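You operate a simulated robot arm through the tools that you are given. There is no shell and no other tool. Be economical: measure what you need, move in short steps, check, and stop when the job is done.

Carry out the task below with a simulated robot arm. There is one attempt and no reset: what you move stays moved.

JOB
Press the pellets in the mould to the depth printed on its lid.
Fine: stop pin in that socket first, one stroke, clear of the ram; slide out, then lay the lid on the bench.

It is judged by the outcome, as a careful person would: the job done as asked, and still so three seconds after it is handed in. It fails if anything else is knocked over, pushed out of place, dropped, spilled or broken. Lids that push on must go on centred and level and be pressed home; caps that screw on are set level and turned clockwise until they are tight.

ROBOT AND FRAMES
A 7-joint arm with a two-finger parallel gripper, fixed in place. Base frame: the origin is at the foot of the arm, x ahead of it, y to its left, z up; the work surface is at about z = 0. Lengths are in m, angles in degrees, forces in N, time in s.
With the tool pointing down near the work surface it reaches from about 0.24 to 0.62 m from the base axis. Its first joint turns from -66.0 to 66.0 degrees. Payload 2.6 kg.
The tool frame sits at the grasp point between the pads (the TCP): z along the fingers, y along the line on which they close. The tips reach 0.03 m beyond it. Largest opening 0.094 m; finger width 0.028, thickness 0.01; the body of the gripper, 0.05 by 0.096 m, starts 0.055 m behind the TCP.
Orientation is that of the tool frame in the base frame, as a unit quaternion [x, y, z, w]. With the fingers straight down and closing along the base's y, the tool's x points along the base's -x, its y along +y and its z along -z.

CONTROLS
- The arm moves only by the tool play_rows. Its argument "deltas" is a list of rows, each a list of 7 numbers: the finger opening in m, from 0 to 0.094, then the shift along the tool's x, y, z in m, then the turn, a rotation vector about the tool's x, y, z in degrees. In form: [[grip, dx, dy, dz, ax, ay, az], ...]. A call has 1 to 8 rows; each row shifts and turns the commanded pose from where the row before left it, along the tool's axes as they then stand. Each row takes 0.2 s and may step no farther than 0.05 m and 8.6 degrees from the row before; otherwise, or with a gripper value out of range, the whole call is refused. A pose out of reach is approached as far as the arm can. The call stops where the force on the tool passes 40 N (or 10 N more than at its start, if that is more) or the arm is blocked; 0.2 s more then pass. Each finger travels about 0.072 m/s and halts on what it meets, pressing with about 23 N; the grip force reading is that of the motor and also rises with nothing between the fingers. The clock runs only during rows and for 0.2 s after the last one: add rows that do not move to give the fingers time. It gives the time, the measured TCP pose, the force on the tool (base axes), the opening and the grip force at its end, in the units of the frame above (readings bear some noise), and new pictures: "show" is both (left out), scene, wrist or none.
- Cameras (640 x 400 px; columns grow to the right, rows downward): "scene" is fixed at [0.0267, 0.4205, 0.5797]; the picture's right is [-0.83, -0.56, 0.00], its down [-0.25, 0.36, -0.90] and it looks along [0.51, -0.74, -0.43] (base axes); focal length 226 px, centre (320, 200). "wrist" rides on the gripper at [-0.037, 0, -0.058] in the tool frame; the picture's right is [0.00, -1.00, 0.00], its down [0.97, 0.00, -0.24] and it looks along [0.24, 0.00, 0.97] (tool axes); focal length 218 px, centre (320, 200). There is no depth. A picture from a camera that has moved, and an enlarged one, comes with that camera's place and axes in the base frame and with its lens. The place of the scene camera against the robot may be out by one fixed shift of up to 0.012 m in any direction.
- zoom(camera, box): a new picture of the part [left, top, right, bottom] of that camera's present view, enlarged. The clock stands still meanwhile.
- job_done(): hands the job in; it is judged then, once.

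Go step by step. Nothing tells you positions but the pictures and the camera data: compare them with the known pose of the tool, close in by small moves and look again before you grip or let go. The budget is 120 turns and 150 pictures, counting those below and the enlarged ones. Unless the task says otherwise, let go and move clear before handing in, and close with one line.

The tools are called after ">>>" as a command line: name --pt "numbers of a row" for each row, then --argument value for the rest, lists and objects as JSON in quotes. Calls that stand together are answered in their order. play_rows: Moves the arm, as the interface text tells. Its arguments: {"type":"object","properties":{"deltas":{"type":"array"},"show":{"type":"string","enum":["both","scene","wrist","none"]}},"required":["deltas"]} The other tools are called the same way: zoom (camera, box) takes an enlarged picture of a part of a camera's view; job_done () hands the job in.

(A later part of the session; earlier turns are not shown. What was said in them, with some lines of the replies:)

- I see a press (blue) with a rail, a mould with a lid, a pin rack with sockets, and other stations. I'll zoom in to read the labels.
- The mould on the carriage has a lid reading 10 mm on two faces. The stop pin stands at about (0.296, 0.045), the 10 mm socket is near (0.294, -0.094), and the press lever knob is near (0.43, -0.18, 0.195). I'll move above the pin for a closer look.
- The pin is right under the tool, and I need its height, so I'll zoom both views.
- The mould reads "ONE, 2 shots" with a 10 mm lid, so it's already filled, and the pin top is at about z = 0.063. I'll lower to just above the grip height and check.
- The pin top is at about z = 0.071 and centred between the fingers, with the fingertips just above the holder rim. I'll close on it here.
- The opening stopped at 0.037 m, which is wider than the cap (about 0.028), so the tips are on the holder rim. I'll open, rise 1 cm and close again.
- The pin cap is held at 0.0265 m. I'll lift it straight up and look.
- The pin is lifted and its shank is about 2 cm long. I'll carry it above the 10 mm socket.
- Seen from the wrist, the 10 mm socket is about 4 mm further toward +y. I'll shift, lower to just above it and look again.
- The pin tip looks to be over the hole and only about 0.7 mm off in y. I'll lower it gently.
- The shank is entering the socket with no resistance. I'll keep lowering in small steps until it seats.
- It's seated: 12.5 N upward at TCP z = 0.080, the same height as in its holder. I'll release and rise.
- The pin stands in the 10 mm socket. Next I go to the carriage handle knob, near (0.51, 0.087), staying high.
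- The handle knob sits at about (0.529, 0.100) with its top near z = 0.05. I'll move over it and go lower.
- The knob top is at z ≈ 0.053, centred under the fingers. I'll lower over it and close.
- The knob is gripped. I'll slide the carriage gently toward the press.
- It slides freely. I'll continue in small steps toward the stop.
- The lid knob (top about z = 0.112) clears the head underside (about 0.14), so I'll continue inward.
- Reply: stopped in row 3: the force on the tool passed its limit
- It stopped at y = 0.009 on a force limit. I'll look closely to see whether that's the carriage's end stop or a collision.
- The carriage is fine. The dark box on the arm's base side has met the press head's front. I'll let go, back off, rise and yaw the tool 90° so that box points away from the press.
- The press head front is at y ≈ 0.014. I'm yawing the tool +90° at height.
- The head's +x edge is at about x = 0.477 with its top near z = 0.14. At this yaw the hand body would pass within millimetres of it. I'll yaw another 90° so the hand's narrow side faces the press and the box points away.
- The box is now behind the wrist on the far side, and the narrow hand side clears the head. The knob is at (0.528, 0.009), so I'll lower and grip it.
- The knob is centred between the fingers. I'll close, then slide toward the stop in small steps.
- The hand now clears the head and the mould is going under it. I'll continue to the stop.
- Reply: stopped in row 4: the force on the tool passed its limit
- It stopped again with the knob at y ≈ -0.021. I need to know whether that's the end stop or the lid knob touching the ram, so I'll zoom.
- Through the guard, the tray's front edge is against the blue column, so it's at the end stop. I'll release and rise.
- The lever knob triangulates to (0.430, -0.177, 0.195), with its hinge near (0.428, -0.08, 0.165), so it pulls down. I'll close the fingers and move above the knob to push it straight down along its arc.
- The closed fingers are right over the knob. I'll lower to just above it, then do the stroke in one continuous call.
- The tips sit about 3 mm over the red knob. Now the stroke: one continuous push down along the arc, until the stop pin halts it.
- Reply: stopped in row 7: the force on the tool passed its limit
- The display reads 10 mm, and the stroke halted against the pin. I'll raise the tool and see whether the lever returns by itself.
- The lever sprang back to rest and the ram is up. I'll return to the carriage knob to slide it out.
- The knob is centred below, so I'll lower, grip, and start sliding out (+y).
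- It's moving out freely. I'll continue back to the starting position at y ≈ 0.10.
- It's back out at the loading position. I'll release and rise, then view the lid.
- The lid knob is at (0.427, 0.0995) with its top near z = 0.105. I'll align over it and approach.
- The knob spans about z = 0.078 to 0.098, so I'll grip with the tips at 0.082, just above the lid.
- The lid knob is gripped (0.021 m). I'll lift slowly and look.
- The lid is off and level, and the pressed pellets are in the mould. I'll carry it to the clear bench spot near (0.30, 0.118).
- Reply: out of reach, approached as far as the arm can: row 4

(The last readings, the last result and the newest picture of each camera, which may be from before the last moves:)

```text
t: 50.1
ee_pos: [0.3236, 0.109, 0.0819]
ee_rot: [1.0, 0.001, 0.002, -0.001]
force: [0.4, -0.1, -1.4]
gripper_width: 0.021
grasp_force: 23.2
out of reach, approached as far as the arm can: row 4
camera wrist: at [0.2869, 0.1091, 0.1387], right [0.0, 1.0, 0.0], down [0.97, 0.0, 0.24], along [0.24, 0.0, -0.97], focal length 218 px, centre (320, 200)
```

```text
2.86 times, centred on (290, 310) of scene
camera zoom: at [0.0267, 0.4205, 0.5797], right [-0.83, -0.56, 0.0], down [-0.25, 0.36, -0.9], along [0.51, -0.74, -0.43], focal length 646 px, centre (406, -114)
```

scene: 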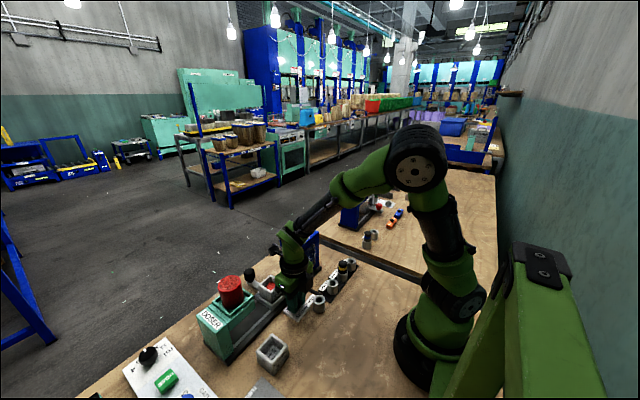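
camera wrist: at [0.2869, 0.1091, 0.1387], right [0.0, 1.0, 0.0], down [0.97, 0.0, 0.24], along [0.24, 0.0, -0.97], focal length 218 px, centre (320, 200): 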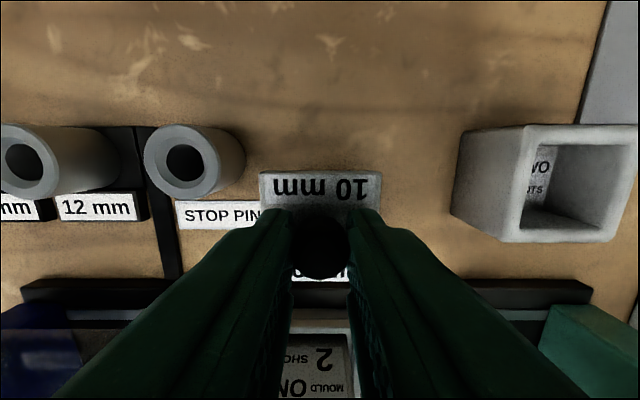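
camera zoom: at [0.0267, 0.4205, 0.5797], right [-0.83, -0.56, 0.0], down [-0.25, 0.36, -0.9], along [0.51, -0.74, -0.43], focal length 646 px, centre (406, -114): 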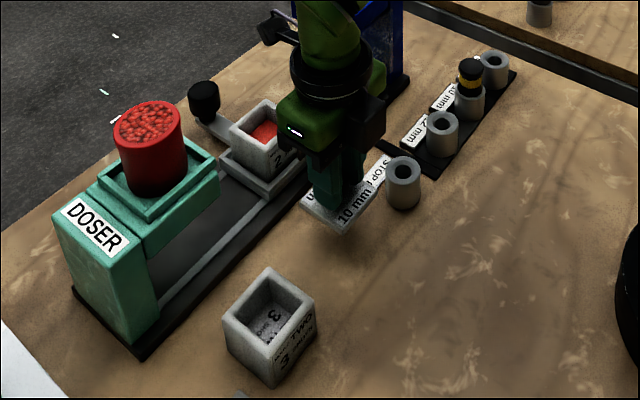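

The arm hit its reach limit at this yaw, at x = 0.324. That spot is also clear bench: the rail starts at x ≈ 0.374 and mould TWO at y ≈ 0.17. I'll shift 9 mm toward +y and lower.

>>> play_rows --pt "0.01 0 -0.009 0 0 0 0" --pt "0.01 0 0 0.012 0 0 0" --pt "0.01 0 0 0.012 0 0 0" --pt "0.01 0 0 0 0 0 0" --show "wrist"

>>> zoom --camera "scene" --box '[240, 260, 340, 360]'

```text
t: 51.1
ee_pos: [0.3244, 0.1168, 0.0568]
ee_rot: [1.0, 0.001, 0.003, 0.0]
force: [0.1, 0.0, -1.1]
gripper_width: 0.021
grasp_force: 22.9
camera wrist: at [0.287, 0.1179, 0.1142], right [0.0, 1.0, 0.0], down [0.97, 0.0, 0.24], along [0.24, 0.0, -0.97], focal length 218 px, centre (320, 200)
```

wrist: 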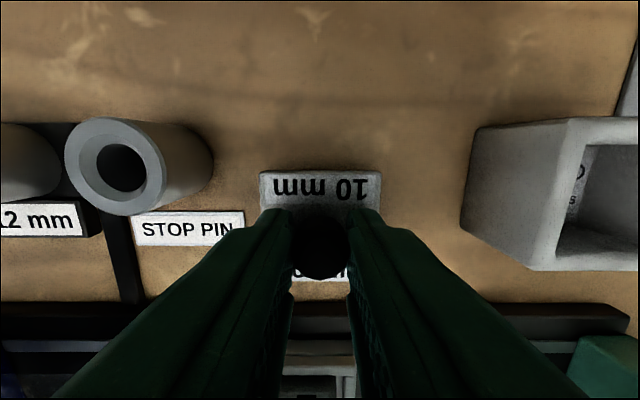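

```text
4.00 times, centred on (290, 310) of scene
camera zoom: at [0.0267, 0.4205, 0.5797], right [-0.83, -0.56, 0.0], down [-0.25, 0.36, -0.9], along [0.51, -0.74, -0.43], focal length 904 px, centre (440, -240)
```

zoom: 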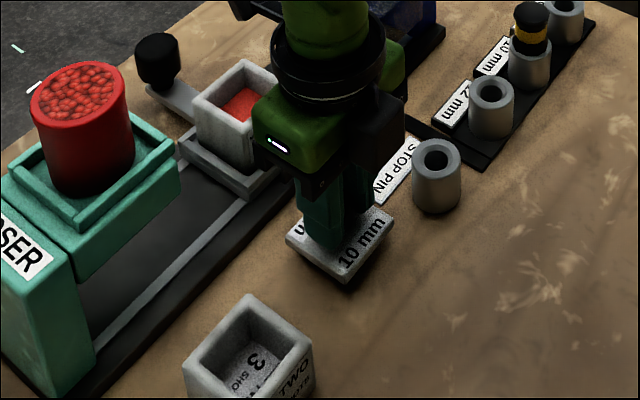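

All clear around the lid. I'll lower the last centimetre in 3 mm steps.

>>> play_rows --pt "0.01 0 0 0.004 0 0 0" --pt "0.01 0 0 0.003 0 0 0" --pt "0.01 0 0 0.003 0 0 0" --show "none"

>>> zoom --camera "scene" --box '[260, 280, 340, 340]'

```text
t: 51.9
ee_pos: [0.3246, 0.1187, 0.0482]
ee_rot: [1.0, 0.0, 0.003, 0.0]
force: [-3.6, -1.4, 13.8]
gripper_width: 0.0211
grasp_force: 23.5
```

```text
6.67 times, centred on (300, 310) of scene
camera zoom: at [0.0267, 0.4205, 0.5797], right [-0.83, -0.56, 0.0], down [-0.25, 0.36, -0.9], along [0.51, -0.74, -0.43], focal length 1507 px, centre (453, -533)
```

zoom: 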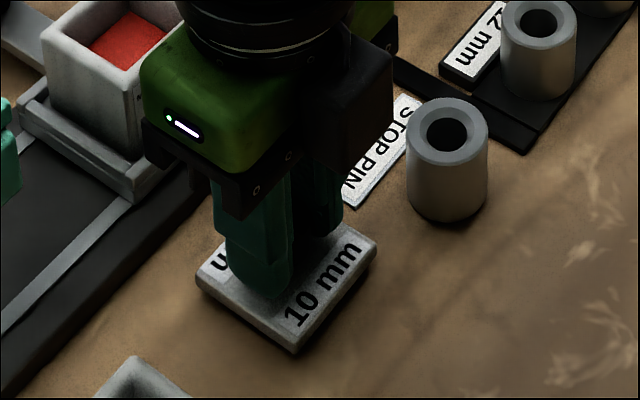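

The lid is down on the bench (13.8 N upward). I'll ease off slightly, open, and rise straight up.

>>> play_rows --pt "0.021 0 0 -0.001 0 0 0" --pt "0.035 0 0 0 0 0 0" --pt "0.05 0 0 0 0 0 0" --pt "0.05 0 0 -0.02 0 0 0" --pt "0.05 0 0 -0.04 0 0 0" --pt "0.05 0 0 -0.045 0 0 0" --pt "0.05 0 0 -0.045 0 0 0" --pt "0.05 0 0 -0.045 0 0 0"

>>> zoom --camera "scene" --box '[210, 200, 370, 340]'

```text
t: 53.7
ee_pos: [0.3244, 0.1164, 0.2449]
ee_rot: [1.0, 0.002, 0.001, 0.001]
force: [0.2, 0.2, 0.0]
gripper_width: 0.05
grasp_force: 0.1
camera wrist: at [0.2884, 0.1175, 0.3018], right [0.0, 1.0, 0.0], down [0.97, 0.0, 0.24], along [0.24, 0.0, -0.97], focal length 218 px, centre (320, 200)
```

scene: 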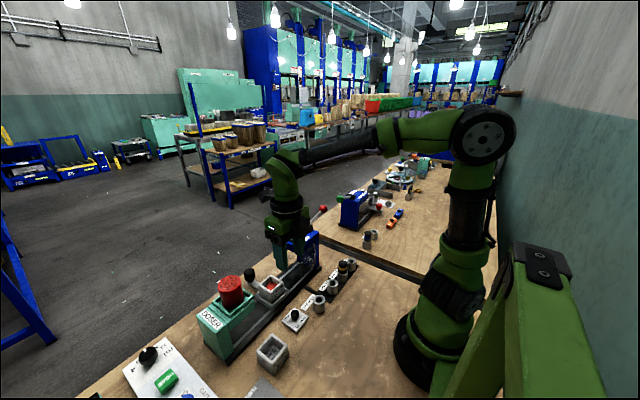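
wrist: 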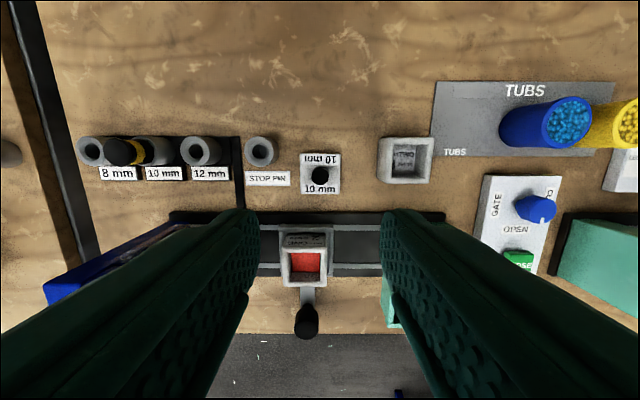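

```text
2.86 times, centred on (290, 270) of scene
camera zoom: at [0.0267, 0.4205, 0.5797], right [-0.83, -0.56, 0.0], down [-0.25, 0.36, -0.9], along [0.51, -0.74, -0.43], focal length 646 px, centre (406, 0)
```

zoom: 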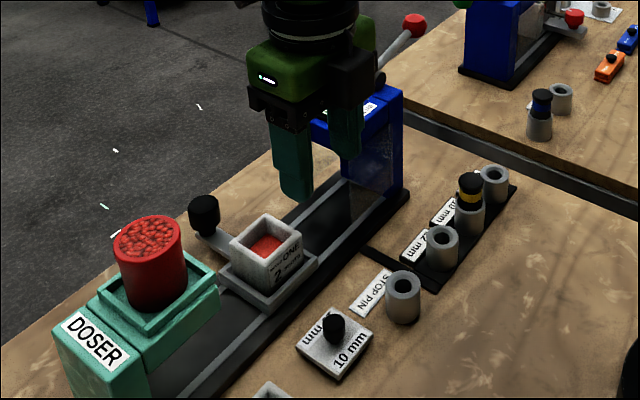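

Everything is in place: the display showed 10 mm, the mould is slid out, the lid lies flat on the bench, and the arm is clear. I'm handing in.

>>> job_done

```text
The job is handed in.
```

The pellets in mould ONE are pressed to 10 mm in one stroke with the stop pin in the 10 mm socket. The mould is slid back out and its lid is lying flat on the bench; on the first slide in, the arm bumped the press head once but moved nothing.
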